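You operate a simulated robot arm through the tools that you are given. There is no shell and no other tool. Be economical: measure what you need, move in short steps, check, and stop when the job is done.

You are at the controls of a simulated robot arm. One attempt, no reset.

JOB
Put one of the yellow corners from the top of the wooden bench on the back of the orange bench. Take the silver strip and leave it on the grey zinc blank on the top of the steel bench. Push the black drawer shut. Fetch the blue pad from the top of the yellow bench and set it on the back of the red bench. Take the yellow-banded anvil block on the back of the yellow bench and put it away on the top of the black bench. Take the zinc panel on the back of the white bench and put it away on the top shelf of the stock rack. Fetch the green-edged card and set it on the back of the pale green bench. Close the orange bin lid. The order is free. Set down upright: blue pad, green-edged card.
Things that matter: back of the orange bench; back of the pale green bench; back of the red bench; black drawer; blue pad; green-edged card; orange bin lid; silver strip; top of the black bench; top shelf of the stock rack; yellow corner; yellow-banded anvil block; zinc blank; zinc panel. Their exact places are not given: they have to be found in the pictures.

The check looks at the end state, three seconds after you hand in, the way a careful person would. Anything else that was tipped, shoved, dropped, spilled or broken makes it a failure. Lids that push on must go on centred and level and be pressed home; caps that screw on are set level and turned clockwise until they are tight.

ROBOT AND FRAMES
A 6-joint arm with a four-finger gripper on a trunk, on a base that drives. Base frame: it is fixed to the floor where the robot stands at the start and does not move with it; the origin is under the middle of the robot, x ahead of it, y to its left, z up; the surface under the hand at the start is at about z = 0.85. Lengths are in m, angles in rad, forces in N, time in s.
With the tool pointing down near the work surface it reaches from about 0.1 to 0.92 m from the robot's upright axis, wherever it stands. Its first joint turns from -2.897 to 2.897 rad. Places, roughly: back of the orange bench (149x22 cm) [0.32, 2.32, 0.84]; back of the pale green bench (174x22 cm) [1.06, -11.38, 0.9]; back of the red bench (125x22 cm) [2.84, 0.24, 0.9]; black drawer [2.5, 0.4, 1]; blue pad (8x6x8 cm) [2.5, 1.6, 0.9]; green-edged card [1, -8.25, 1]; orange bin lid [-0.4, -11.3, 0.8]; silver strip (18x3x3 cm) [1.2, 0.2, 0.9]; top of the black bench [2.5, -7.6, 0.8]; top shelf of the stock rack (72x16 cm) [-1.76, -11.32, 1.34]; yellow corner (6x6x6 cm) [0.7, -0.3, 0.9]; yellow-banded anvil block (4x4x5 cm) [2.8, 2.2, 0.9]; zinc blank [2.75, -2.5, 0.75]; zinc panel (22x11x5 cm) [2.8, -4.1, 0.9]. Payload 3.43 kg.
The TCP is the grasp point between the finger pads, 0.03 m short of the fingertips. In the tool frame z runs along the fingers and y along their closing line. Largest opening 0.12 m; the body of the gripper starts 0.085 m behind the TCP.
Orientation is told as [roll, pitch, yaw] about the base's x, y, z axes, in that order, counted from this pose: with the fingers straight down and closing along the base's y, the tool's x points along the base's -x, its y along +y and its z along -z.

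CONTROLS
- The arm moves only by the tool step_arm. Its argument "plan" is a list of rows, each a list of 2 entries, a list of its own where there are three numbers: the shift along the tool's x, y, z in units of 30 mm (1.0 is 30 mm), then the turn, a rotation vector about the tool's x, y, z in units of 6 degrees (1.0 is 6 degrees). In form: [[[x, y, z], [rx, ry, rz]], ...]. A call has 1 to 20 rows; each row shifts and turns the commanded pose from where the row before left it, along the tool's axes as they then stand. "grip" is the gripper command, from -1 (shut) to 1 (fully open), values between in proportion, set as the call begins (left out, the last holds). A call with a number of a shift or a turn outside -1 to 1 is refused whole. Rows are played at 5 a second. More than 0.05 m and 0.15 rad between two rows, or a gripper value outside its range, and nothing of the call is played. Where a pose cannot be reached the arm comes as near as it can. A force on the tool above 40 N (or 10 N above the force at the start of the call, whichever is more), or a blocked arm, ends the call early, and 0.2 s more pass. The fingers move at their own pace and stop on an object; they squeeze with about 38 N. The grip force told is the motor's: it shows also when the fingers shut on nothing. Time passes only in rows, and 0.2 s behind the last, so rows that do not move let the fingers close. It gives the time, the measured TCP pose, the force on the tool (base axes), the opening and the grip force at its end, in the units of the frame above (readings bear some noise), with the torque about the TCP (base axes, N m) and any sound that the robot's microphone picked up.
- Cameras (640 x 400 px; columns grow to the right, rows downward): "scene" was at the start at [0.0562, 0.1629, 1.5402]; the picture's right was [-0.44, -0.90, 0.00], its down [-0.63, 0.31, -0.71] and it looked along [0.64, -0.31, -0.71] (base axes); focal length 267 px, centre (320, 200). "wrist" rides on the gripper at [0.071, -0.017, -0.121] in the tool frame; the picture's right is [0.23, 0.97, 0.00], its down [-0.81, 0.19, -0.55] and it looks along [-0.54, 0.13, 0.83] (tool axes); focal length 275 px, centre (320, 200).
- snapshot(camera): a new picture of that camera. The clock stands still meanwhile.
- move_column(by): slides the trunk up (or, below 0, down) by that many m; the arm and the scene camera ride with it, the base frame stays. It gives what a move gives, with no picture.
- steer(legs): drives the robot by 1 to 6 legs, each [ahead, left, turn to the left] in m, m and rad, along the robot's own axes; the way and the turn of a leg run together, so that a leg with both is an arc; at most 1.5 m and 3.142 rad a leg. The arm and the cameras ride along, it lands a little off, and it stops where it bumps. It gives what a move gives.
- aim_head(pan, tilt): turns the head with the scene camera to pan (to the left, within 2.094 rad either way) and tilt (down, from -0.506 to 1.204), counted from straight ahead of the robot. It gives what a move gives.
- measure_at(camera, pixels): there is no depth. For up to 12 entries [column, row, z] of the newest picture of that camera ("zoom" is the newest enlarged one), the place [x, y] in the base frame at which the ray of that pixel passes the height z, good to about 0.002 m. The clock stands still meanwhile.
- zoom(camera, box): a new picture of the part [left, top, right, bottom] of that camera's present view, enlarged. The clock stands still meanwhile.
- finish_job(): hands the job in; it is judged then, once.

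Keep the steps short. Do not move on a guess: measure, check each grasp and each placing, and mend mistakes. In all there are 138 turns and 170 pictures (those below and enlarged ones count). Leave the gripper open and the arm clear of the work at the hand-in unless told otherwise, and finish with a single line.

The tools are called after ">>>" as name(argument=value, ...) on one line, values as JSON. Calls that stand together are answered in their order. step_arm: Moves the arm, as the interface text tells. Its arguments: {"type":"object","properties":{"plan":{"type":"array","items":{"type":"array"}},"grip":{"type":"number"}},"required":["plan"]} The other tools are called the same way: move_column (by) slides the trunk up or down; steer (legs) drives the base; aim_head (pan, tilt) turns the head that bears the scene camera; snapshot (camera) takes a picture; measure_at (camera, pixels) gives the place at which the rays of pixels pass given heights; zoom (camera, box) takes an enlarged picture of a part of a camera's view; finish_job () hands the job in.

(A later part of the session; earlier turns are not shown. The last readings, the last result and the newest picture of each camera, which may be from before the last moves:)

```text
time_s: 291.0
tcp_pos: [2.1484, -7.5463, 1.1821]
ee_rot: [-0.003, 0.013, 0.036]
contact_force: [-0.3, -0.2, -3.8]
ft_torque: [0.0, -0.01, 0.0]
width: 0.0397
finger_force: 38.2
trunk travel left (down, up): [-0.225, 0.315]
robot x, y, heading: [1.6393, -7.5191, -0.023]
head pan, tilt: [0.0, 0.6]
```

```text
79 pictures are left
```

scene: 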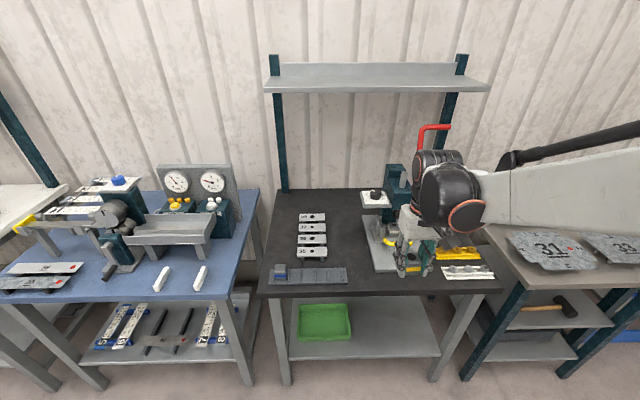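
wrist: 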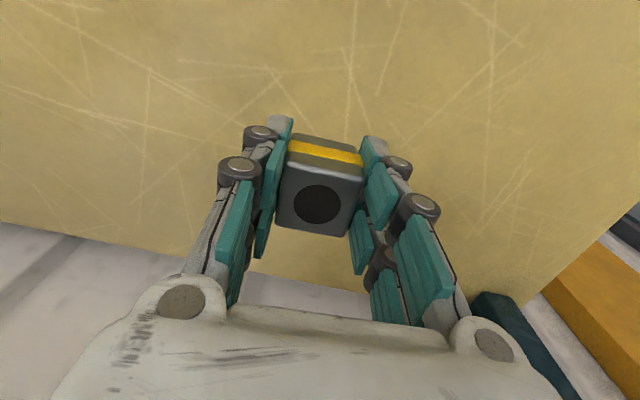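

>>> zoom(camera="scene", box=[255, 180, 445, 300])

>>> measure_at(camera="scene", pixels=[[327, 256, 0.85], [370, 256, 0.85], [347, 280, 0.85], [375, 275, 0.85], [258, 296, 0.85], [500, 290, 0.85], [275, 190, 0.85], [353, 258, 0.85], [353, 258, 0.8], [285, 235, 0.85], [275, 260, 0.85]])

```text
3.33 times, centred on (350, 240) of scene
```

zoom: 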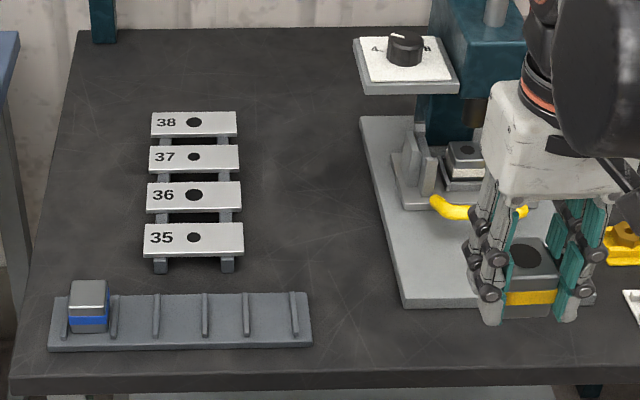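

```text
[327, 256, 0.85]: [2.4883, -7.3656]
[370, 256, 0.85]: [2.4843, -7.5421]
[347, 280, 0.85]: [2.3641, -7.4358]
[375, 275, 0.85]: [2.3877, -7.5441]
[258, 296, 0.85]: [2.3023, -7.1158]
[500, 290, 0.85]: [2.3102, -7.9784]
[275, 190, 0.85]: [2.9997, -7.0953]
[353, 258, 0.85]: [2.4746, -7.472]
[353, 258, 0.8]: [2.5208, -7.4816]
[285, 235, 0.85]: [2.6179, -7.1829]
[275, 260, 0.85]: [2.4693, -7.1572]
```

There's a free patch near (2.50,−7.455). I drive there, extend and look from the wrist.

>>> steer(legs=[[0.15, 0.09, 0.02]])

>>> step_arm(plan=[[[-1, 0, 0], [0, 0, 0]], [[-1, 0, 0], [0, 0, 0]], [[-1, 0, 0.5], [0, 0, 0]], [[-1, 0, 0.8], [0, 0, 0]], [[-1, 0, 1], [0, 0, 0]], [[-1, 0, 1], [0, 0, 0]], [[-0.7, 0, 1], [0, 0, 0]], [[0, 0, 0], [0, 0, 0]]])

>>> snapshot(camera="wrist")

>>> snapshot(camera="scene")

```text
time_s: 292.5
tcp_pos: [2.3016, -7.4455, 1.1817]
ee_rot: [-0.004, 0.015, 0.058]
contact_force: [1.1, 0.6, -3.3]
ft_torque: [-0.05, 0.05, -0.02]
width: 0.0397
finger_force: 38.4
trunk travel left (down, up): [-0.225, 0.315]
robot x, y, heading: [1.7896, -7.4302, 0.003]
head pan, tilt: [0.0, 0.6]
```

```text
time_s: 294.3
tcp_pos: [2.4985, -7.4361, 1.0495]
ee_rot: [-0.004, 0.013, 0.055]
contact_force: [-0.2, -0.1, -3.7]
ft_torque: [-0.02, 0.04, -0.03]
width: 0.04
finger_force: 38.2
trunk travel left (down, up): [-0.225, 0.315]
robot x, y, heading: [1.7941, -7.4294, 0.003]
head pan, tilt: [0.0, 0.6]
```

```text
77 pictures are left
```

wrist: 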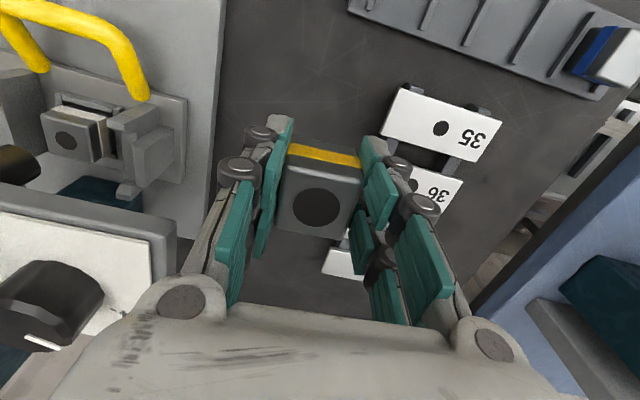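

```text
76 pictures are left
```

scene: 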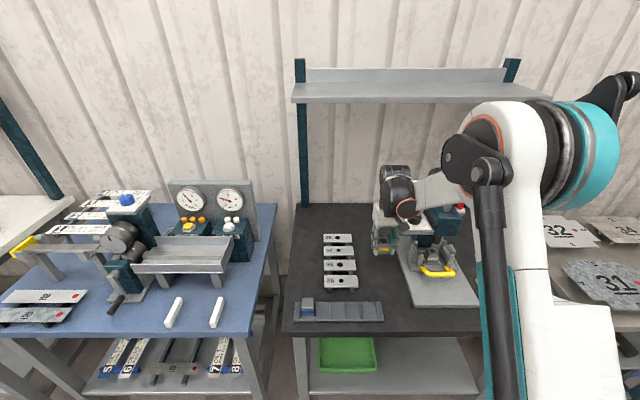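

>>> measure_at(camera="wrist", pixels=[[213, 150, 0.86], [222, 60, 0.86], [385, 140, 0.87], [350, 5, 0.86], [325, 262, 0.86]])

>>> measure_at(camera="scene", pixels=[[357, 287, 0.87], [398, 262, 0.86], [402, 285, 0.86], [383, 303, 0.86]])

```text
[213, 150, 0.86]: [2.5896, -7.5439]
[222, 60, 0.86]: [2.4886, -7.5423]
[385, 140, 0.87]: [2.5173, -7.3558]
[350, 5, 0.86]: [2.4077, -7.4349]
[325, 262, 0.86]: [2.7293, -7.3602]
```

```text
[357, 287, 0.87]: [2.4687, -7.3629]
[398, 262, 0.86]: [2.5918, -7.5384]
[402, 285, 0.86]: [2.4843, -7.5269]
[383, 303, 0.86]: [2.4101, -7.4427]
```

Gap y −7.36…−7.54. I centre at −7.452 and lower.

>>> step_arm(plan=[[[0, -0.53, 0], [0, 0, 0]], [[0, 0, 1], [0, 0, 0]], [[0, 0, 1], [0, 0, 0]], [[0, 0, 1], [0, 0, 0]], [[0, 0, 1], [0, 0, 0]], [[0, 0, 0.7], [0, 0, 0]], [[0, 0, 0.3], [0, 0, 0]], [[0, 0, 0.2], [0, 0, 0]], [[0, 0, 0.1], [0, 0, 0]], [[0, 0, 0.1], [0, 0, 0]]])

```text
time_s: 296.5
tcp_pos: [2.4975, -7.4523, 0.8895]
ee_rot: [-0.003, 0.011, 0.058]
contact_force: [-0.3, 0.4, -3.5]
ft_torque: [0.01, 0.04, 0.04]
width: 0.0398
finger_force: 37.9
trunk travel left (down, up): [-0.225, 0.315]
robot x, y, heading: [1.7889, -7.4315, -0.004]
head pan, tilt: [0.0, 0.6]
```

>>> step_arm(plan=[[[0, 0, 0.1], [0, 0, 0]], [[0, 0, 0.1], [0, 0, 0]], [[0, 0, 0.1], [0, 0, 0]], [[0, 0, 0.1], [0, 0, 0]], [[0, 0, 0.1], [0, 0, 0]], [[0, 0, 0.1], [0, 0, 0]], [[0, 0, 0], [0, 0, 0]]])

```text
time_s: 297.6
tcp_pos: [2.4958, -7.4536, 0.8793]
ee_rot: [-0.005, 0.012, 0.058]
contact_force: [-5.6, -0.1, 23.8]
ft_torque: [0.28, -0.16, 0.08]
width: 0.0397
finger_force: 37.4
trunk travel left (down, up): [-0.225, 0.315]
robot x, y, heading: [1.7891, -7.4293, 0.003]
head pan, tilt: [0.0, 0.6]
stopped in row 5: the force on the tool passed its limit at 45 N (the readings are from after the stop); the commanded pose is now the measured one
```

Contact at 0.879. I open to 7 cm, rise and retract.

>>> step_arm(plan=[[[0, 0, 0], [0, 0, 0]], [[0, 0, 0], [0, 0, 0]], [[0, 0, -0.6], [0, 0, 0]], [[0, 0, -1], [0, 0, 0]], [[0, 0, -1], [0, 0, 0]], [[0, 0, -1], [0, 0, 0]], [[0, 0, -1], [0, 0, 0]], [[0, 0, -1], [0, 0, 0]], [[1, 0, -1], [0, 0, 0]], [[1, 0, -1], [0, 0, 0]], [[1, 0, -1], [0, 0, 0]], [[1, 0, 0], [0, 0, 0]], [[1, 0, 0], [0, 0, 0]], [[1, 0, 0], [0, 0, 0]]], grip=0.2)

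>>> snapshot(camera="scene")

```text
time_s: 300.6
tcp_pos: [2.3218, -7.4615, 1.1375]
ee_rot: [-0.004, 0.012, 0.057]
contact_force: [-0.8, -0.5, -0.3]
ft_torque: [0.01, -0.04, -0.02]
width: 0.072
finger_force: 0.1
trunk travel left (down, up): [-0.225, 0.315]
robot x, y, heading: [1.7936, -7.43, 0.002]
head pan, tilt: [0.0, 0.6]
```

```text
75 pictures are left
```

scene: 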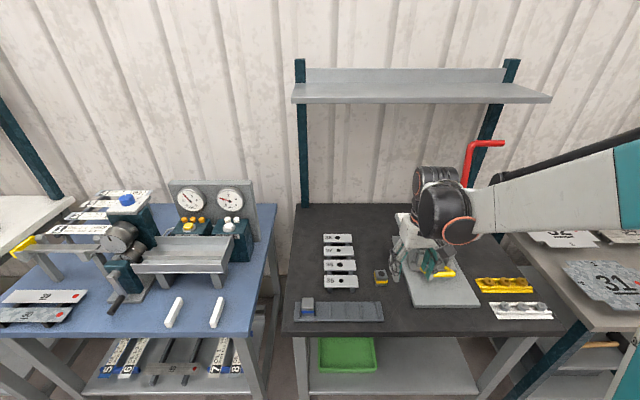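

The block stands well. Next the zinc panel on the white bench: I drive back up the aisle to y ≈ −4.1.

>>> steer(legs=[[-0.1, 0, 0], [0, 0, 1.571], [1.5, 0, 0], [1.5, 0, 0], [0.3, 0, 0], [0, 0, -1.571]])

>>> snapshot(camera="scene")

```text
time_s: 325.0
tcp_pos: [2.228, -4.1561, 1.1365]
ee_rot: [-0.003, 0.013, 0.086]
contact_force: [0.7, 0.5, -0.2]
ft_torque: [0.0, 0.01, -0.03]
width: 0.0719
finger_force: 0.0
trunk travel left (down, up): [-0.225, 0.315]
robot x, y, heading: [1.702, -4.1369, 0.022]
head pan, tilt: [0.0, 0.6]
```

```text
74 pictures are left
```

scene: 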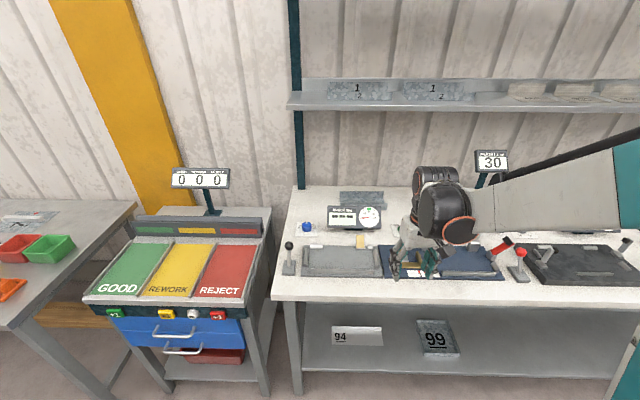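

>>> zoom(camera="scene", box=[285, 160, 445, 260])

>>> snapshot(camera="wrist")

```text
4.00 times, centred on (365, 210) of scene
```

zoom: 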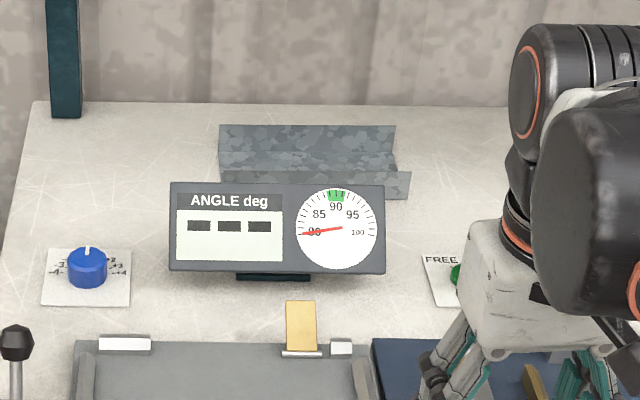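

```text
72 pictures are left
```

wrist: 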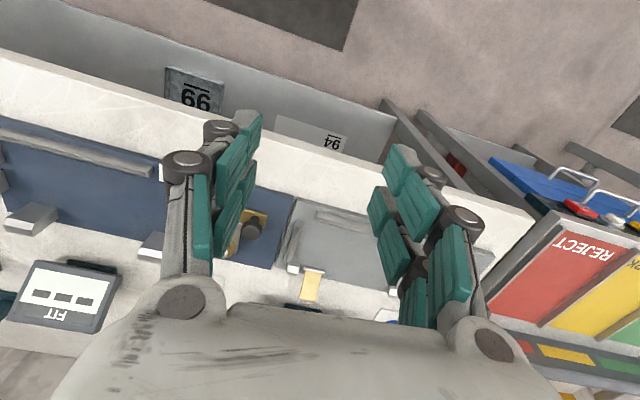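

The zinc panel is a folded sheet behind the angle meter. I raise the trunk for a steeper look.

>>> move_column(by=0.31)

>>> aim_head(pan=0, tilt=0.8)

>>> snapshot(camera="scene")

>>> zoom(camera="scene", box=[280, 150, 440, 250])

```text
time_s: 328.1
tcp_pos: [2.2285, -4.1556, 1.4458]
ee_rot: [-0.003, 0.012, 0.085]
contact_force: [-0.2, -0.5, -0.2]
ft_torque: [-0.03, 0.05, -0.05]
width: 0.0719
finger_force: 0.1
trunk travel left (down, up): [-0.535, 0.005]
robot x, y, heading: [1.6977, -4.1398, 0.031]
head pan, tilt: [0.0, 0.6]
```

```text
time_s: 328.8
tcp_pos: [2.2288, -4.1563, 1.4465]
ee_rot: [-0.002, 0.012, 0.086]
contact_force: [-0.3, -0.4, -0.6]
ft_torque: [-0.01, 0.0, -0.02]
width: 0.0721
finger_force: 0.2
trunk travel left (down, up): [-0.535, 0.005]
robot x, y, heading: [1.696, -4.1342, 0.028]
head pan, tilt: [0.0, 0.799]
```

```text
71 pictures are left
```

scene: 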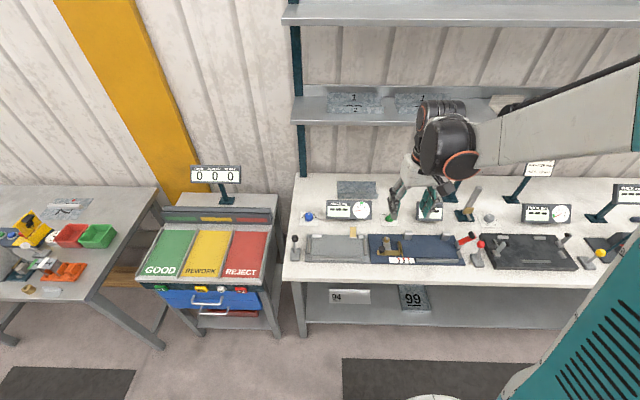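

```text
4.00 times, centred on (360, 200) of scene
```

zoom: 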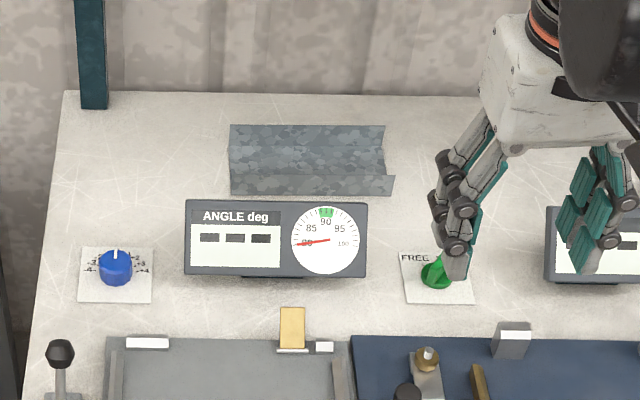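

>>> measure_at(camera="zoom", pixels=[[230, 125, 0.9], [385, 125, 0.9], [393, 195, 0.9], [230, 195, 0.9], [388, 176, 0.94], [230, 176, 0.94], [186, 275, 0.95], [366, 275, 0.95], [65, 92, 0.9], [185, 202, 1.02], [366, 204, 1.02]])

>>> steer(legs=[[0.15, 0.3, -0.028]])

>>> move_column(by=-0.25)

>>> snapshot(camera="wrist")

>>> snapshot(camera="scene")

```text
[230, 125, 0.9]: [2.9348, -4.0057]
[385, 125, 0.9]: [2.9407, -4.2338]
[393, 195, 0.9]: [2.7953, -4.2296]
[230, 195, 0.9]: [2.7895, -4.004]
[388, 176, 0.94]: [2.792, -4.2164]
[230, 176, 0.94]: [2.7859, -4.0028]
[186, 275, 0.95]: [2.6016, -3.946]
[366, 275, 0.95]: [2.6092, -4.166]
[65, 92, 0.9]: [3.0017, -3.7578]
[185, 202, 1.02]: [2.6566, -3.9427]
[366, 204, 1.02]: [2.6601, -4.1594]
```

```text
time_s: 331.0
tcp_pos: [2.3757, -3.8688, 1.4468]
ee_rot: [-0.005, 0.013, 0.056]
contact_force: [0.6, 0.3, -0.4]
ft_torque: [-0.09, 0.05, -0.01]
width: 0.0721
finger_force: 0.1
trunk travel left (down, up): [-0.535, 0.005]
robot x, y, heading: [1.8423, -3.8352, -0.002]
head pan, tilt: [0.0, 0.799]
```

```text
time_s: 333.6
tcp_pos: [2.3741, -3.8699, 1.197]
ee_rot: [-0.004, 0.012, 0.056]
contact_force: [0.1, -0.5, -0.4]
ft_torque: [-0.01, 0.02, -0.01]
width: 0.0718
finger_force: 0.1
trunk travel left (down, up): [-0.285, 0.255]
robot x, y, heading: [1.8435, -3.8373, -0.006]
head pan, tilt: [0.0, 0.799]
```

```text
69 pictures are left
```

wrist: 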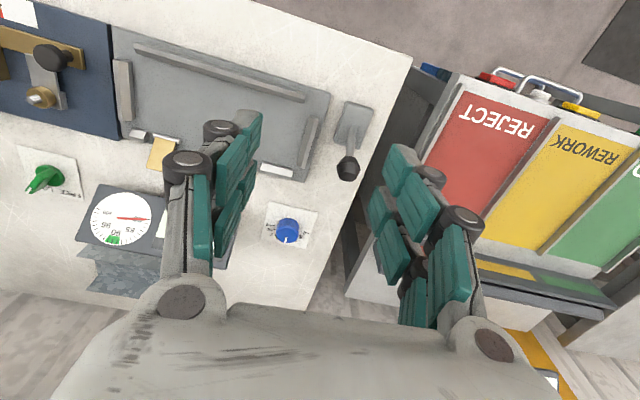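

```text
68 pictures are left
```

scene: 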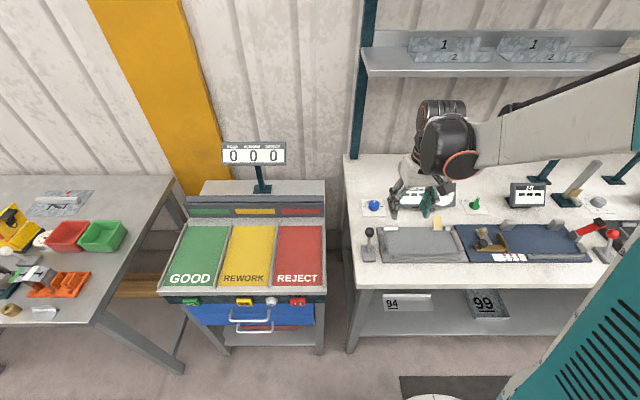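

>>> measure_at(camera="scene", pixels=[[362, 76, 1.3], [362, 76, 1.35], [362, 76, 1.4], [362, 76, 1.45], [344, 157, 0.9], [345, 238, 0.9], [344, 280, 0.9]])

>>> step_arm(plan=[[[0, -1, -0.5], [0, 0, 0]], [[0, -1, -0.5], [0, 0, 0]], [[0, -1, 0], [0, 0, 0]], [[0, -1, 0], [0, 0, 0]], [[0, -1, 0], [0, 0, 0]], [[0, -1, 0], [0, 0, 0]], [[0, -1, 0], [0, 0, 0]], [[0, -1, 0], [0, 0, 0]], [[-1, 0, 0], [0, 0, 0]], [[-1, 0, 0], [0, 0, 0]], [[-1, 0, 0], [0, 0, 0]], [[-1, 0, 0], [0, 0, 0]], [[0, 0, 0], [0, 0, 0]]])

>>> snapshot(camera="wrist")

>>> snapshot(camera="scene")

```text
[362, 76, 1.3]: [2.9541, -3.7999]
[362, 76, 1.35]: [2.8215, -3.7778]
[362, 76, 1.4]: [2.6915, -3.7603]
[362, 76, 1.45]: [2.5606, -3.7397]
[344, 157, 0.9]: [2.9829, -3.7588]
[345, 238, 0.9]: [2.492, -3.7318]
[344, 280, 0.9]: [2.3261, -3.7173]
```

```text
time_s: 336.4
tcp_pos: [2.5094, -4.1029, 1.2262]
ee_rot: [-0.004, 0.012, 0.055]
contact_force: [0.0, -0.1, 0.4]
ft_torque: [0.01, -0.03, 0.03]
width: 0.072
finger_force: 0.1
trunk travel left (down, up): [-0.285, 0.255]
robot x, y, heading: [1.8446, -3.8368, 0.001]
head pan, tilt: [0.0, 0.799]
```

```text
67 pictures are left
```

wrist: 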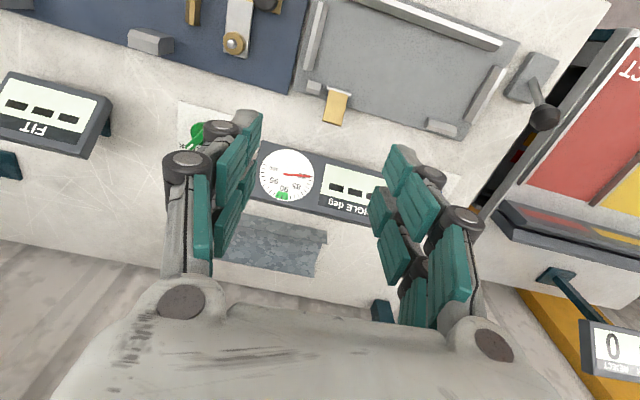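

```text
66 pictures are left
```

scene: 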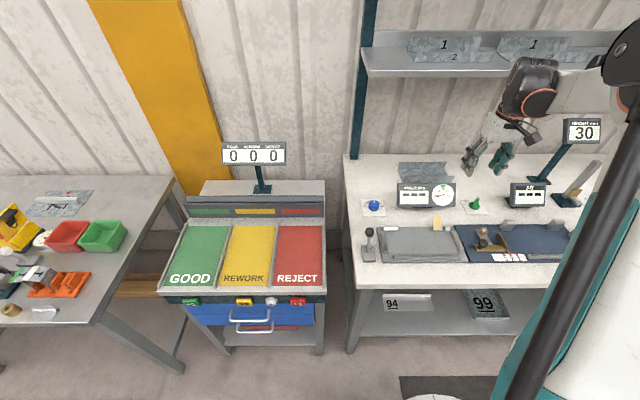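

>>> zoom(camera="wrist", box=[190, 190, 350, 300])

>>> zoom(camera="scene", box=[380, 150, 480, 215])

```text
3.64 times, centred on (270, 245) of wrist
```

zoom: 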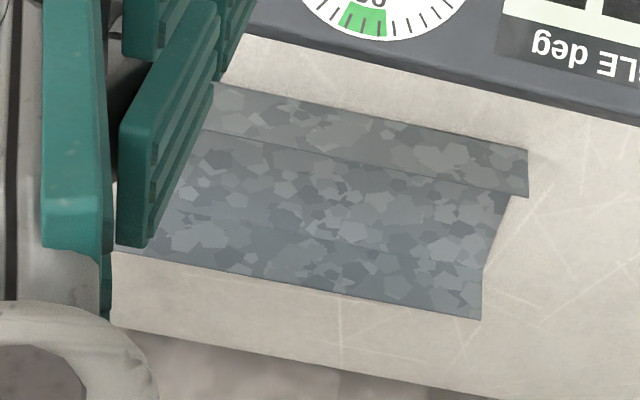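

```text
6.15 times, centred on (430, 182) of scene
```

zoom: 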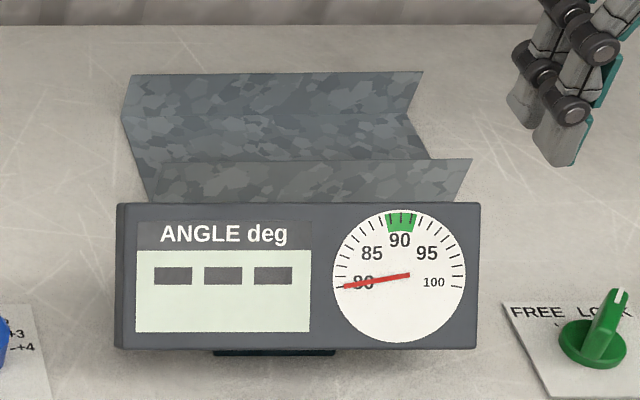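

It is an open channel: front flange, floor, back flange. I'll pinch the front flange at its middle. I measure its edges with both cameras.

>>> measure_at(camera="zoom", pixels=[[472, 158, 0.95], [472, 158, 0.94], [155, 160, 0.95], [423, 72, 0.95], [130, 75, 0.95], [455, 202, 0.9], [158, 203, 0.9], [405, 115, 0.9], [430, 159, 0.9], [116, 205, 1.03], [480, 205, 1.03], [116, 348, 0.97]])

>>> measure_at(camera="wrist", pixels=[[327, 231, 0.9], [327, 244, 0.95], [327, 244, 0.94], [315, 263, 0.9], [314, 278, 0.95], [229, 213, 0.9], [328, 244, 0.92]])

```text
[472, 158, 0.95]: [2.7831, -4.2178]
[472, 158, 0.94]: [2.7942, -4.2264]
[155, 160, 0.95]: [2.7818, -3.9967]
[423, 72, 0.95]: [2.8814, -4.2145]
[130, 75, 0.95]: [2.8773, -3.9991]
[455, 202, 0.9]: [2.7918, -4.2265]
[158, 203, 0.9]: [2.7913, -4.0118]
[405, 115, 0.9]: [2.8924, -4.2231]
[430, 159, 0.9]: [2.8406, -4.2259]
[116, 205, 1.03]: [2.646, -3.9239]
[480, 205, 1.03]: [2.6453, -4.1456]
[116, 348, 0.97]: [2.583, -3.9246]
```

```text
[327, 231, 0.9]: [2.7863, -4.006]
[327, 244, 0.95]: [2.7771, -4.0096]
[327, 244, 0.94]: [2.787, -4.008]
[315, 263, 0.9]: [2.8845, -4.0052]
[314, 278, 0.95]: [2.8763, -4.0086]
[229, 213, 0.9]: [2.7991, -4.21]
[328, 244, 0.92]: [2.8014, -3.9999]
```

All consistent: front flange at x≈2.785, top 0.948; y −4.006…−4.22; bench 0.90. I'll come in low on the left of the meter and slide sideways behind it. First: move to y −3.85 and turn the tool to close along x.

>>> step_arm(plan=[[[0, 1, 0], [0, 0, 0]], [[0, 1, 0], [0, 0, 0]], [[0, 1, 0], [0, 0, 0]], [[0, 1, 0], [0, 0, 0]], [[0, 1, 0], [0, 0, 0]], [[0, 1, 0], [0, 0, 0]], [[0, 1, 0], [0, 0, 0]], [[0, 1, 0], [0, 0, 0]], [[0, 0.4, 0], [0, 0, 0]], [[0, 0, 0], [0, 0, -1]], [[0, 0, 0], [0, 0, -1]], [[0, 0, 0], [0, 0, -1]], [[0, 0, 0], [0, 0, -1]], [[0, 0, 0], [0, 0, -1]], [[0, 0, 0], [0, 0, -1]], [[0, 0, 0], [0, 0, -1]], [[0, 0, 0], [0, 0, -1]], [[0, 0, 0], [0, 0, -1]], [[0, 0, 0], [0, 0, -1]]], grip=0)

>>> step_arm(plan=[[[0, 0, 0], [0, 0, -1]], [[0, 0, 0], [0, 0, -1]], [[0, 0, 0], [0, 0, -1]], [[0, 0, 0], [0, 0, -1]], [[0, 0, 0], [0, 0, -0.5]], [[0, 0, 0], [0, 0, 0]]])

>>> steer(legs=[[0.1, 0, 0]])

>>> snapshot(camera="scene")

>>> snapshot(camera="wrist")

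```text
time_s: 340.4
tcp_pos: [2.4956, -3.8503, 1.2243]
ee_rot: [0.008, 0.009, 1.104]
contact_force: [0.9, 0.9, 0.1]
ft_torque: [0.01, -0.02, 0.02]
width: 0.0599
finger_force: 0.0
trunk travel left (down, up): [-0.285, 0.255]
robot x, y, heading: [1.8464, -3.8358, 0.001]
head pan, tilt: [0.0, 0.799]
```

```text
time_s: 341.8
tcp_pos: [2.4946, -3.8512, 1.2255]
ee_rot: [0.013, 0.007, 1.575]
contact_force: [0.4, 0.7, 0.1]
ft_torque: [-0.04, 0.0, 0.01]
width: 0.0603
finger_force: 0.0
trunk travel left (down, up): [-0.285, 0.255]
robot x, y, heading: [1.8475, -3.8413, 0.003]
head pan, tilt: [0.0, 0.799]
```

```text
time_s: 342.9
tcp_pos: [2.5984, -3.8506, 1.2248]
ee_rot: [0.014, 0.005, 1.577]
contact_force: [1.2, -0.2, -0.2]
ft_torque: [-0.01, 0.07, 0.0]
width: 0.06
finger_force: 0.1
trunk travel left (down, up): [-0.285, 0.255]
robot x, y, heading: [1.9483, -3.8339, -0.003]
head pan, tilt: [0.0, 0.799]
```

```text
63 pictures are left
```

scene: 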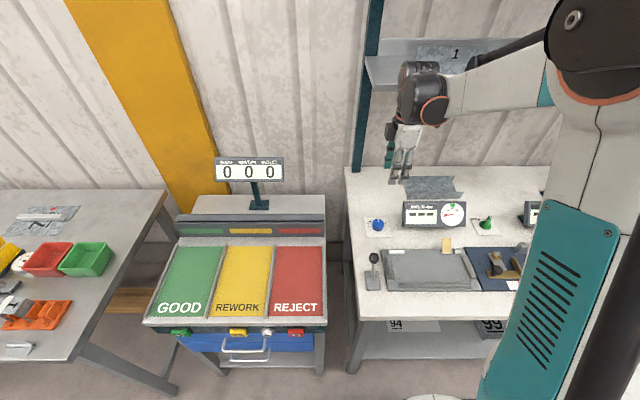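

```text
62 pictures are left
```

wrist: 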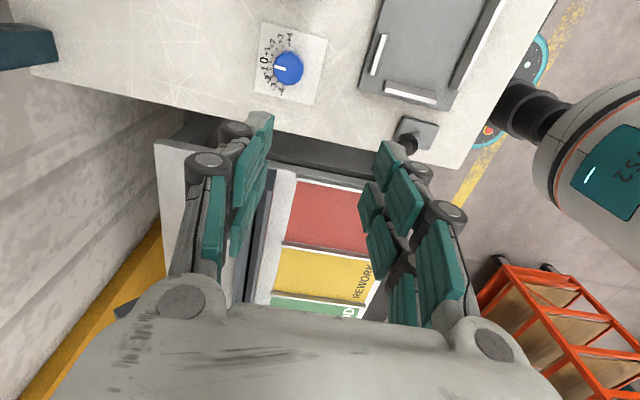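

>>> measure_at(camera="wrist", pixels=[[288, 68, 0.94], [410, 142, 1.0], [410, 142, 0.95]])

>>> step_arm(plan=[[[0, 0, 1], [0, 0, 0]], [[0, 0, 1], [0, 0, 0]], [[0, 0, 1], [0, 0, 0]], [[0, 0, 1], [0, 0, 0]], [[0, 0, 1], [0, 0, 0]], [[0, 0, 1], [0, 0, 0]], [[0, 0, 1], [0, 0, 0]], [[0, 0, 0], [0, 0, 0]]])

>>> snapshot(camera="wrist")

```text
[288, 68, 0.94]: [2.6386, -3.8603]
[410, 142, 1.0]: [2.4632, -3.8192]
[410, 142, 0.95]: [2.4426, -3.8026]
```

```text
time_s: 344.7
tcp_pos: [2.5927, -3.8519, 1.0148]
ee_rot: [0.011, 0.006, 1.576]
contact_force: [-0.8, -0.5, -0.4]
ft_torque: [0.0, 0.0, 0.04]
width: 0.0602
finger_force: 0.1
trunk travel left (down, up): [-0.285, 0.255]
robot x, y, heading: [1.946, -3.8375, 0.0]
head pan, tilt: [0.0, 0.799]
```

```text
61 pictures are left
```

wrist: 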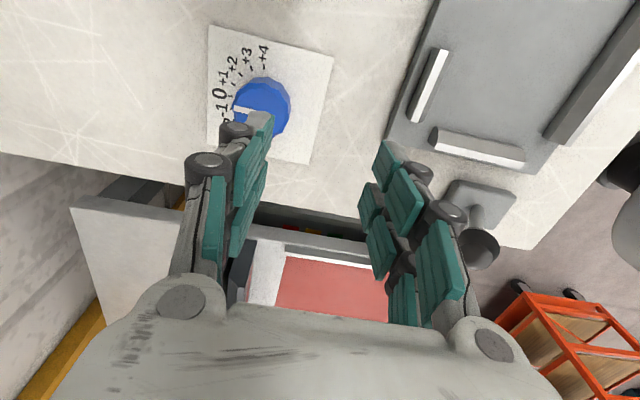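

I extend to x 2.785, then slide right behind the meter to the panel's middle.

>>> step_arm(plan=[[[0, -1, 0], [0, 0, 0]], [[0, -1, 0], [0, 0, 0]], [[0, -1, 0], [0, 0, 0]], [[0, -1, 0], [0, 0, 0]], [[0, -1, 0], [0, 0, 0]], [[0, -1, 0.3], [0, 0, 0]], [[0, -0.4, 0], [0, 0, 0]], [[1, 0, 0], [0, 0, 0]], [[1, 0, 0], [0, 0, 0]], [[1, 0, 0], [0, 0, 0]], [[1, 0, 0], [0, 0, 0]], [[0, 0, 0], [0, 0, 0]]])

>>> snapshot(camera="wrist")

>>> zoom(camera="scene", box=[360, 120, 520, 250])

```text
time_s: 347.3
tcp_pos: [2.786, -3.9707, 1.0028]
ee_rot: [0.013, 0.005, 1.577]
contact_force: [0.4, -0.1, 0.1]
ft_torque: [0.0, -0.01, -0.03]
width: 0.0601
finger_force: 0.0
trunk travel left (down, up): [-0.285, 0.255]
robot x, y, heading: [1.9476, -3.8365, -0.001]
head pan, tilt: [0.0, 0.799]
```

```text
60 pictures are left
```

wrist: 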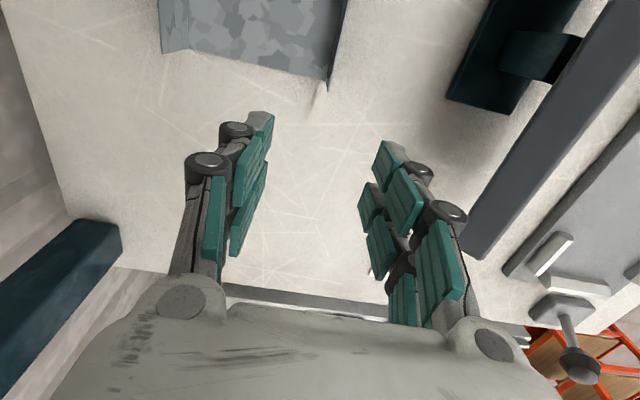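

```text
3.08 times, centred on (440, 185) of scene
```

zoom: 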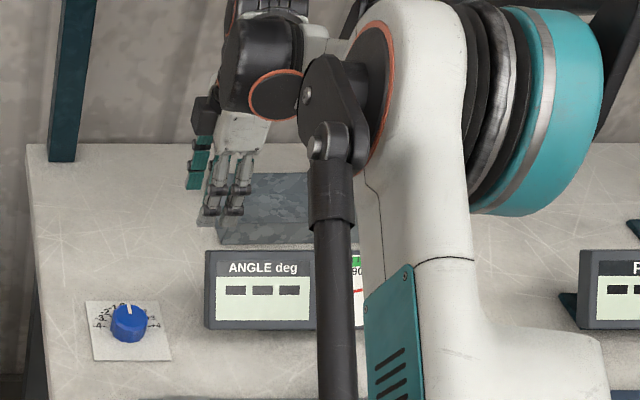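

>>> zoom(camera="wrist", box=[140, 0, 380, 130])

```text
2.67 times, centred on (260, 65) of wrist
```

zoom: 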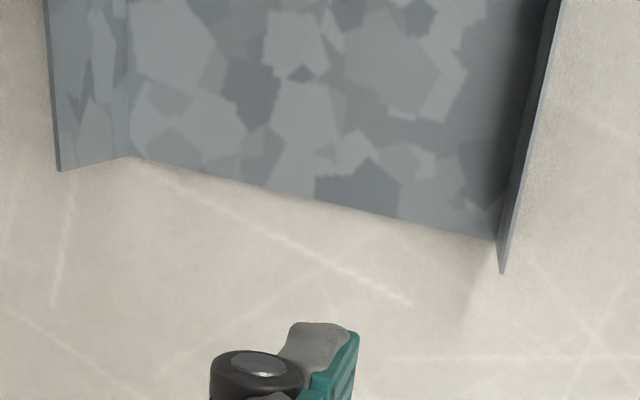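

>>> measure_at(camera="zoom", pixels=[[497, 240, 0.902], [502, 272, 0.945], [502, 272, 0.93], [562, 0, 0.945], [132, 157, 0.902], [58, 170, 0.945]])

```text
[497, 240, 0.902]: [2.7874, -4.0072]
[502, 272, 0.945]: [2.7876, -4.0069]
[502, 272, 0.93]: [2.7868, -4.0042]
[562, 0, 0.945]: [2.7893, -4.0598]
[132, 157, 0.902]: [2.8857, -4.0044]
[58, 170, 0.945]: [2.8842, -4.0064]
```

Flange at x 2.7875 at its end, panel turned ~3°. I slide to the middle (2.791,−4.113), align and lower to 0.938, then close.

>>> step_arm(plan=[[[1, 0, 0], [0, 0, -0.25]], [[1, 0, 0], [0, 0, -0.25]], [[1, 0, 0], [0, 0, 0]], [[1, -0.1, 0], [0, 0, 0]], [[0.75, 0.1, 0], [0, 0, 0]], [[0, 0, 1], [0, 0, 0]], [[0, 0, 0], [0, 0, 0]]])

>>> snapshot(camera="wrist")

```text
time_s: 348.9
tcp_pos: [2.791, -4.1143, 0.9749]
ee_rot: [0.011, 0.002, 1.629]
contact_force: [-0.4, 0.5, -1.2]
ft_torque: [-0.03, 0.03, 0.0]
width: 0.06
finger_force: 0.0
trunk travel left (down, up): [-0.285, 0.255]
robot x, y, heading: [1.9493, -3.8388, -0.0]
head pan, tilt: [0.0, 0.799]
```

```text
57 pictures are left
```

wrist: 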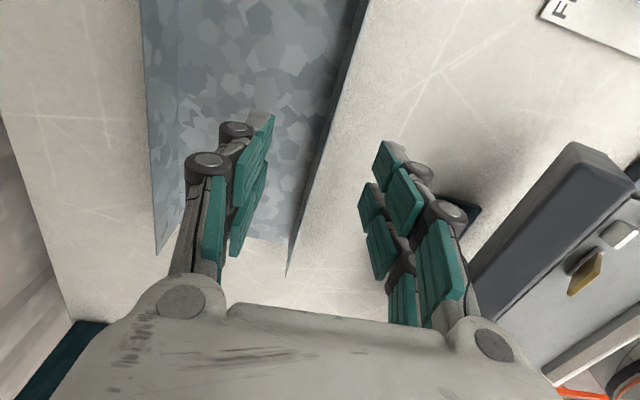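

Straddling the front flange nicely. I lower the last 3.7 cm and close.

>>> step_arm(plan=[[[0, 0, 0.6], [0, 0, 0]], [[0, 0, 0.6], [0, 0, 0]], [[0, 0, 0], [0, 0, 0]]])

>>> step_arm(plan=[[[0, 0, 0], [0, 0, 0]], [[0, 0, 0], [0, 0, 0]], [[0, 0, 0], [0, 0, 0]], [[0, 0, -0.5], [0, 0, 0]], [[0, 0, -0.7], [0, 0, 0]], [[0, 0, 0], [0, 0, 0]]], grip=-1)

>>> snapshot(camera="wrist")

>>> zoom(camera="scene", box=[360, 120, 520, 250])

```text
time_s: 349.7
tcp_pos: [2.7909, -4.1134, 0.9388]
ee_rot: [0.013, 0.003, 1.63]
contact_force: [0.0, 0.0, 0.6]
ft_torque: [0.01, 0.02, 0.05]
width: 0.0603
finger_force: 0.0
trunk travel left (down, up): [-0.285, 0.255]
robot x, y, heading: [1.9471, -3.8405, -0.006]
head pan, tilt: [0.0, 0.799]
```

```text
time_s: 351.1
tcp_pos: [2.7898, -4.1142, 0.976]
ee_rot: [0.01, 0.001, 1.628]
contact_force: [0.6, 0.1, -2.0]
ft_torque: [0.01, 0.1, 0.03]
width: 0.0058
finger_force: 37.3
trunk travel left (down, up): [-0.285, 0.255]
robot x, y, heading: [1.9488, -3.8339, -0.003]
head pan, tilt: [0.0, 0.799]
```

```text
56 pictures are left
```

wrist: 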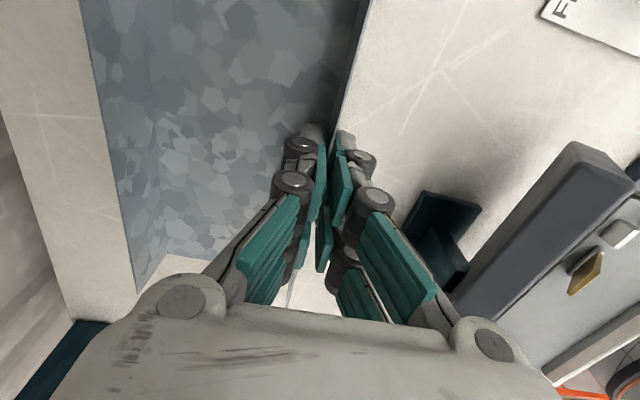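

```text
3.08 times, centred on (440, 185) of scene
```

zoom: 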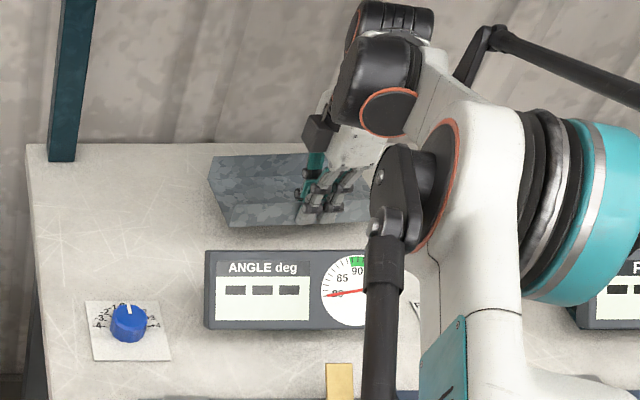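

Lifted securely (flange 5.8 mm). I raise slightly, slide left past the meter, retract, then raise.

>>> step_arm(plan=[[[0, 0, -0.8], [0, 0, 0]], [[-1, -0.05, -0.3], [0, 0, 0]], [[-1, -0.05, 0], [0, 0, 0]], [[-1, -0.05, 0], [0, 0, 0]], [[-1, -0.05, 0], [0, 0, 0]], [[-1, -0.05, 0], [0, 0, 0]], [[-1, -0.05, 0], [0, 0, 0]], [[-1, -0.05, 0], [0, 0, 0]], [[-1, -0.05, 0], [0, 0, 0]], [[-1, -0.05, 0], [0, 0, 0]], [[-1, 0, 0], [0, 0, 0]], [[-1, 0, 0], [0, 0, 0]], [[-0.2, 0, 0], [0, 0, 0]], [[0, 0, 0], [0, 0, 0]]])

>>> snapshot(camera="scene")

```text
time_s: 354.1
tcp_pos: [2.7862, -3.7763, 1.0063]
ee_rot: [0.013, 0.004, 1.628]
contact_force: [1.2, 0.1, -2.7]
ft_torque: [0.03, 0.11, 0.01]
width: 0.0062
finger_force: 37.4
trunk travel left (down, up): [-0.285, 0.255]
robot x, y, heading: [1.945, -3.837, 0.0]
head pan, tilt: [0.0, 0.799]
```

```text
54 pictures are left
```

scene: 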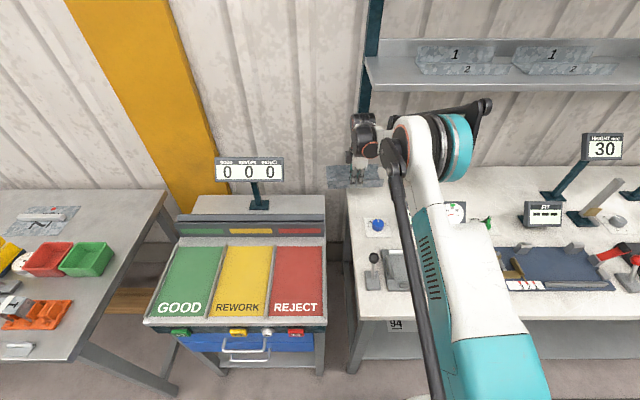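

Past the meter. I retract 0.15 m, then raise and pull in.

>>> step_arm(plan=[[[0, 1, 0], [0, 0, 0]], [[0, 1, 0], [0, 0, 0]], [[0, 1, 0], [0, 0, 0]], [[0, 1, 0], [0, 0, 0]], [[0, 1, -0.3], [0, 0, 0]], [[0, 0, -1], [0, 0, 0]], [[0, 0, -1], [0, 0, 0]], [[0, 0, -1], [0, 0, 0]], [[0, 0, -1], [0, 0, 0]], [[0, 0, -1], [0, 0, 0]], [[0, 0, -1], [0, 0, 0]], [[0, 1, 0], [0, 0, 0]], [[0, 1, 0], [0, 0, 0]], [[0, 1, 0], [0, 0, 0]], [[0, 1, 0], [0, 0, 0]], [[0, 1, 0], [0, 0, 0]]])

>>> steer(legs=[[-0.28, 0, 0], [0, 0, -1.571], [1.5, 0, 0], [1.5, 0, 0], [1.5, 0, 0], [0.3, 0, 0]])

>>> aim_head(pan=0, tilt=0.4)

>>> snapshot(camera="scene")

```text
time_s: 357.5
tcp_pos: [2.4879, -3.7936, 1.2001]
ee_rot: [0.011, 0.004, 1.626]
contact_force: [-0.7, 0.1, -1.3]
ft_torque: [-0.01, 0.11, 0.01]
width: 0.0058
finger_force: 37.2
trunk travel left (down, up): [-0.285, 0.255]
robot x, y, heading: [1.9509, -3.8356, 0.0]
head pan, tilt: [0.0, 0.799]
```

```text
time_s: 386.1
tcp_pos: [1.793, -9.1967, 1.1983]
ee_rot: [0.013, 0.003, 0.071]
contact_force: [-0.8, -0.6, -3.8]
ft_torque: [0.17, -0.03, -0.03]
width: 0.0062
finger_force: 37.2
trunk travel left (down, up): [-0.285, 0.255]
robot x, y, heading: [1.7414, -8.6532, -1.56]
head pan, tilt: [0.0, 0.799]
```

```text
time_s: 387.0
tcp_pos: [1.7923, -9.1953, 1.199]
ee_rot: [0.014, 0.004, 0.069]
contact_force: [0.0, 0.1, -1.9]
ft_torque: [0.07, 0.01, 0.0]
width: 0.0059
finger_force: 37.2
trunk travel left (down, up): [-0.285, 0.255]
robot x, y, heading: [1.7397, -8.6537, -1.555]
head pan, tilt: [0.0, 0.4]
```

```text
53 pictures are left
```

scene: 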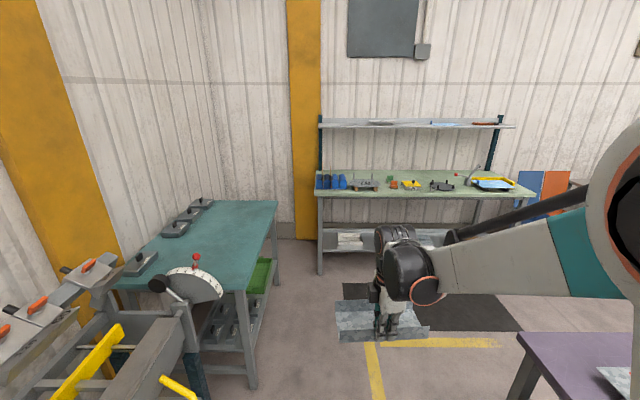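

The pale green bench is ahead. I measure its front, then drive down and turn to look west along the back wall.

>>> measure_at(camera="scene", pixels=[[318, 195, 0.9], [533, 193, 0.9], [320, 273, 0], [527, 345, 0.85], [517, 333, 0.85], [280, 290, 0], [317, 172, 0.9]])

>>> steer(legs=[[1.25, 0, -0.01], [0, 0, -1.571]])

>>> snapshot(camera="scene")

```text
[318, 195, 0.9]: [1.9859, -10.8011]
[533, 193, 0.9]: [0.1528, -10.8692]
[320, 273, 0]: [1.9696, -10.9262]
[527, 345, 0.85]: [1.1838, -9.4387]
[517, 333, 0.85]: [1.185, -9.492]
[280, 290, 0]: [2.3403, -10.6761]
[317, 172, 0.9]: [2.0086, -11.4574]
```

```text
time_s: 397.1
tcp_pos: [1.2039, -9.9418, 1.1983]
ee_rot: [0.014, 0.003, -1.525]
contact_force: [0.4, 0.1, -3.2]
ft_torque: [-0.02, -0.08, 0.03]
width: 0.0064
finger_force: 37.3
trunk travel left (down, up): [-0.285, 0.255]
robot x, y, heading: [1.7481, -9.9059, 3.133]
head pan, tilt: [0.0, 0.4]
```

```text
52 pictures are left
```

scene: 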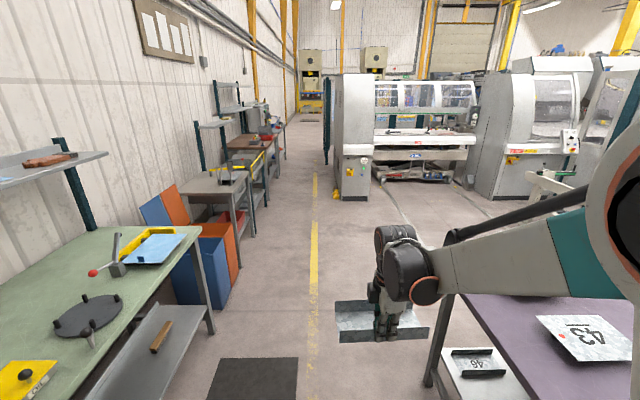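

The lane west is clear. I drive 3.5 m to x ≈ −1.76, then turn left to face the wall.

>>> steer(legs=[[1.5, 0, 0.008], [1.5, 0, 0], [0.5, 0, 0], [0, 0, 1.571]])

>>> aim_head(pan=0, tilt=0.5)

>>> snapshot(camera="scene")

```text
time_s: 417.8
tcp_pos: [-1.6842, -10.3985, 1.1988]
ee_rot: [0.012, 0.002, 0.053]
contact_force: [0.6, -0.5, -2.3]
ft_torque: [0.11, 0.0, 0.04]
width: 0.006
finger_force: 37.5
trunk travel left (down, up): [-0.285, 0.255]
robot x, y, heading: [-1.7259, -9.8584, -1.575]
head pan, tilt: [0.0, 0.4]
```

```text
time_s: 418.5
tcp_pos: [-1.6846, -10.3982, 1.1978]
ee_rot: [0.012, 0.002, 0.052]
contact_force: [-0.8, -0.1, -1.9]
ft_torque: [0.1, -0.02, -0.01]
width: 0.006
finger_force: 37.8
trunk travel left (down, up): [-0.285, 0.255]
robot x, y, heading: [-1.7269, -9.8566, -1.58]
head pan, tilt: [0.0, 0.499]
```

```text
51 pictures are left
```

scene: 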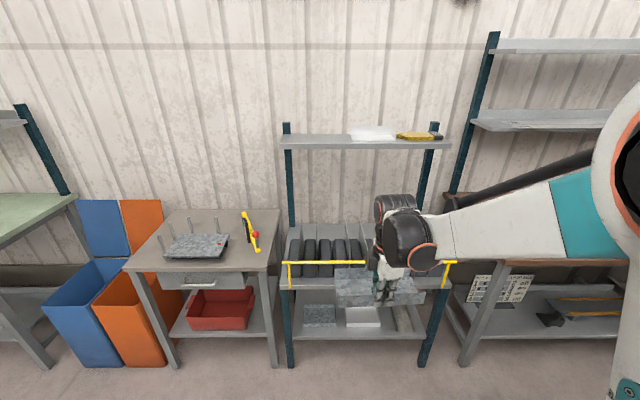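

The stock rack is straight ahead; its top shelf (row 142) is free on the left, px 285–350. I measure at z 1.34.

>>> zoom(camera="scene", box=[270, 110, 470, 180])

>>> measure_at(camera="scene", pixels=[[281, 143, 1.34], [449, 143, 1.34], [350, 140, 1.34], [318, 142, 1.34], [300, 135, 1.34], [281, 148, 1.33], [362, 264, 1.0], [282, 262, 1.0]])

```text
3.20 times, centred on (370, 145) of scene
```

zoom: 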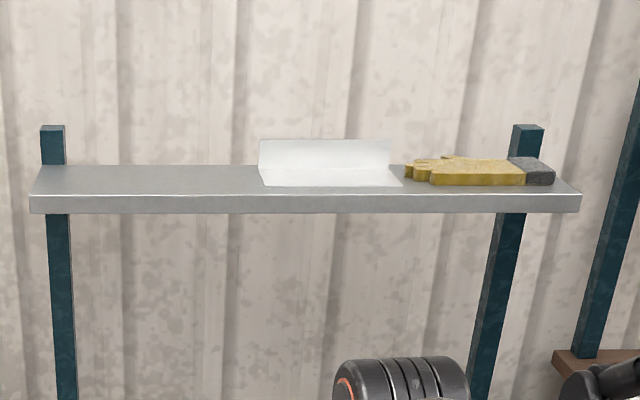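

```text
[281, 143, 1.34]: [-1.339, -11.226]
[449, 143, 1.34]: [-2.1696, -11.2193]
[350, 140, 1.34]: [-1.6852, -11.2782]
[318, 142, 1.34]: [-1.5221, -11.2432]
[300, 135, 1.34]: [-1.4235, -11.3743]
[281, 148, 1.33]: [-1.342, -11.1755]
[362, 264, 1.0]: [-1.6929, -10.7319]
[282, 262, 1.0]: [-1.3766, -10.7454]
```

Free spot centre x ≈ −1.52; shelf y −11.22…−11.40. I raise the trunk, align the tool, and drive up to the rack.

>>> move_column(by=0.25)

>>> steer(legs=[[0.25, 0.165, 0.008], [0.26, 0, 0]])

>>> step_arm(plan=[[[0, 0, 0.5], [0, 0, 0.25]], [[0, 0, 0.8], [0, 0, 0.25]], [[0, 0, 0], [0, 0, 0]]])

>>> snapshot(camera="scene")

```text
time_s: 421.1
tcp_pos: [-1.6843, -10.3987, 1.4475]
ee_rot: [0.013, 0.002, 0.052]
contact_force: [0.0, 0.1, -3.1]
ft_torque: [0.11, -0.03, 0.0]
width: 0.006
finger_force: 37.1
trunk travel left (down, up): [-0.535, 0.005]
robot x, y, heading: [-1.7299, -9.856, -1.578]
head pan, tilt: [0.0, 0.499]
```

```text
time_s: 424.6
tcp_pos: [-1.5134, -10.9051, 1.4476]
ee_rot: [0.013, 0.003, 0.064]
contact_force: [-0.4, -0.4, -3.5]
ft_torque: [0.18, 0.01, 0.02]
width: 0.0058
finger_force: 37.6
trunk travel left (down, up): [-0.535, 0.005]
robot x, y, heading: [-1.5631, -10.361, -1.563]
head pan, tilt: [0.0, 0.499]
```

```text
time_s: 425.4
tcp_pos: [-1.5137, -10.9035, 1.4108]
ee_rot: [0.012, 0.004, 0.014]
contact_force: [0.5, 0.6, -2.4]
ft_torque: [0.1, -0.02, 0.0]
width: 0.0058
finger_force: 37.5
trunk travel left (down, up): [-0.535, 0.005]
robot x, y, heading: [-1.5599, -10.359, -1.564]
head pan, tilt: [0.0, 0.499]
```

```text
49 pictures are left
```

scene: 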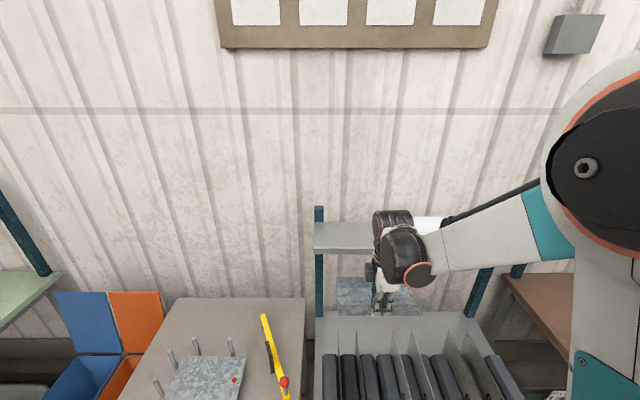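

>>> zoom(camera="scene", box=[300, 195, 520, 325])

>>> measure_at(camera="scene", pixels=[[315, 249, 1.34], [370, 248, 1.34], [316, 223, 1.34], [365, 223, 1.34], [412, 218, 1.37], [340, 278, 1.42], [340, 300, 1.37], [422, 278, 1.42]])

```text
2.91 times, centred on (410, 260) of scene
```

zoom: 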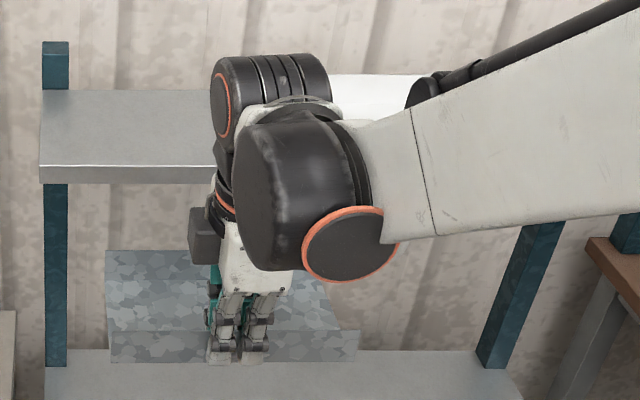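

```text
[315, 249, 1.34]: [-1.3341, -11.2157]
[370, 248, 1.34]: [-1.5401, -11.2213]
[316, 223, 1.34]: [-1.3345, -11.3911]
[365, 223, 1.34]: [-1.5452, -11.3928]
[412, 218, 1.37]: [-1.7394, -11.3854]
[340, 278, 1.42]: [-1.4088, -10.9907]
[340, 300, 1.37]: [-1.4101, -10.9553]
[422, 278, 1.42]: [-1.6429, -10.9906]
```

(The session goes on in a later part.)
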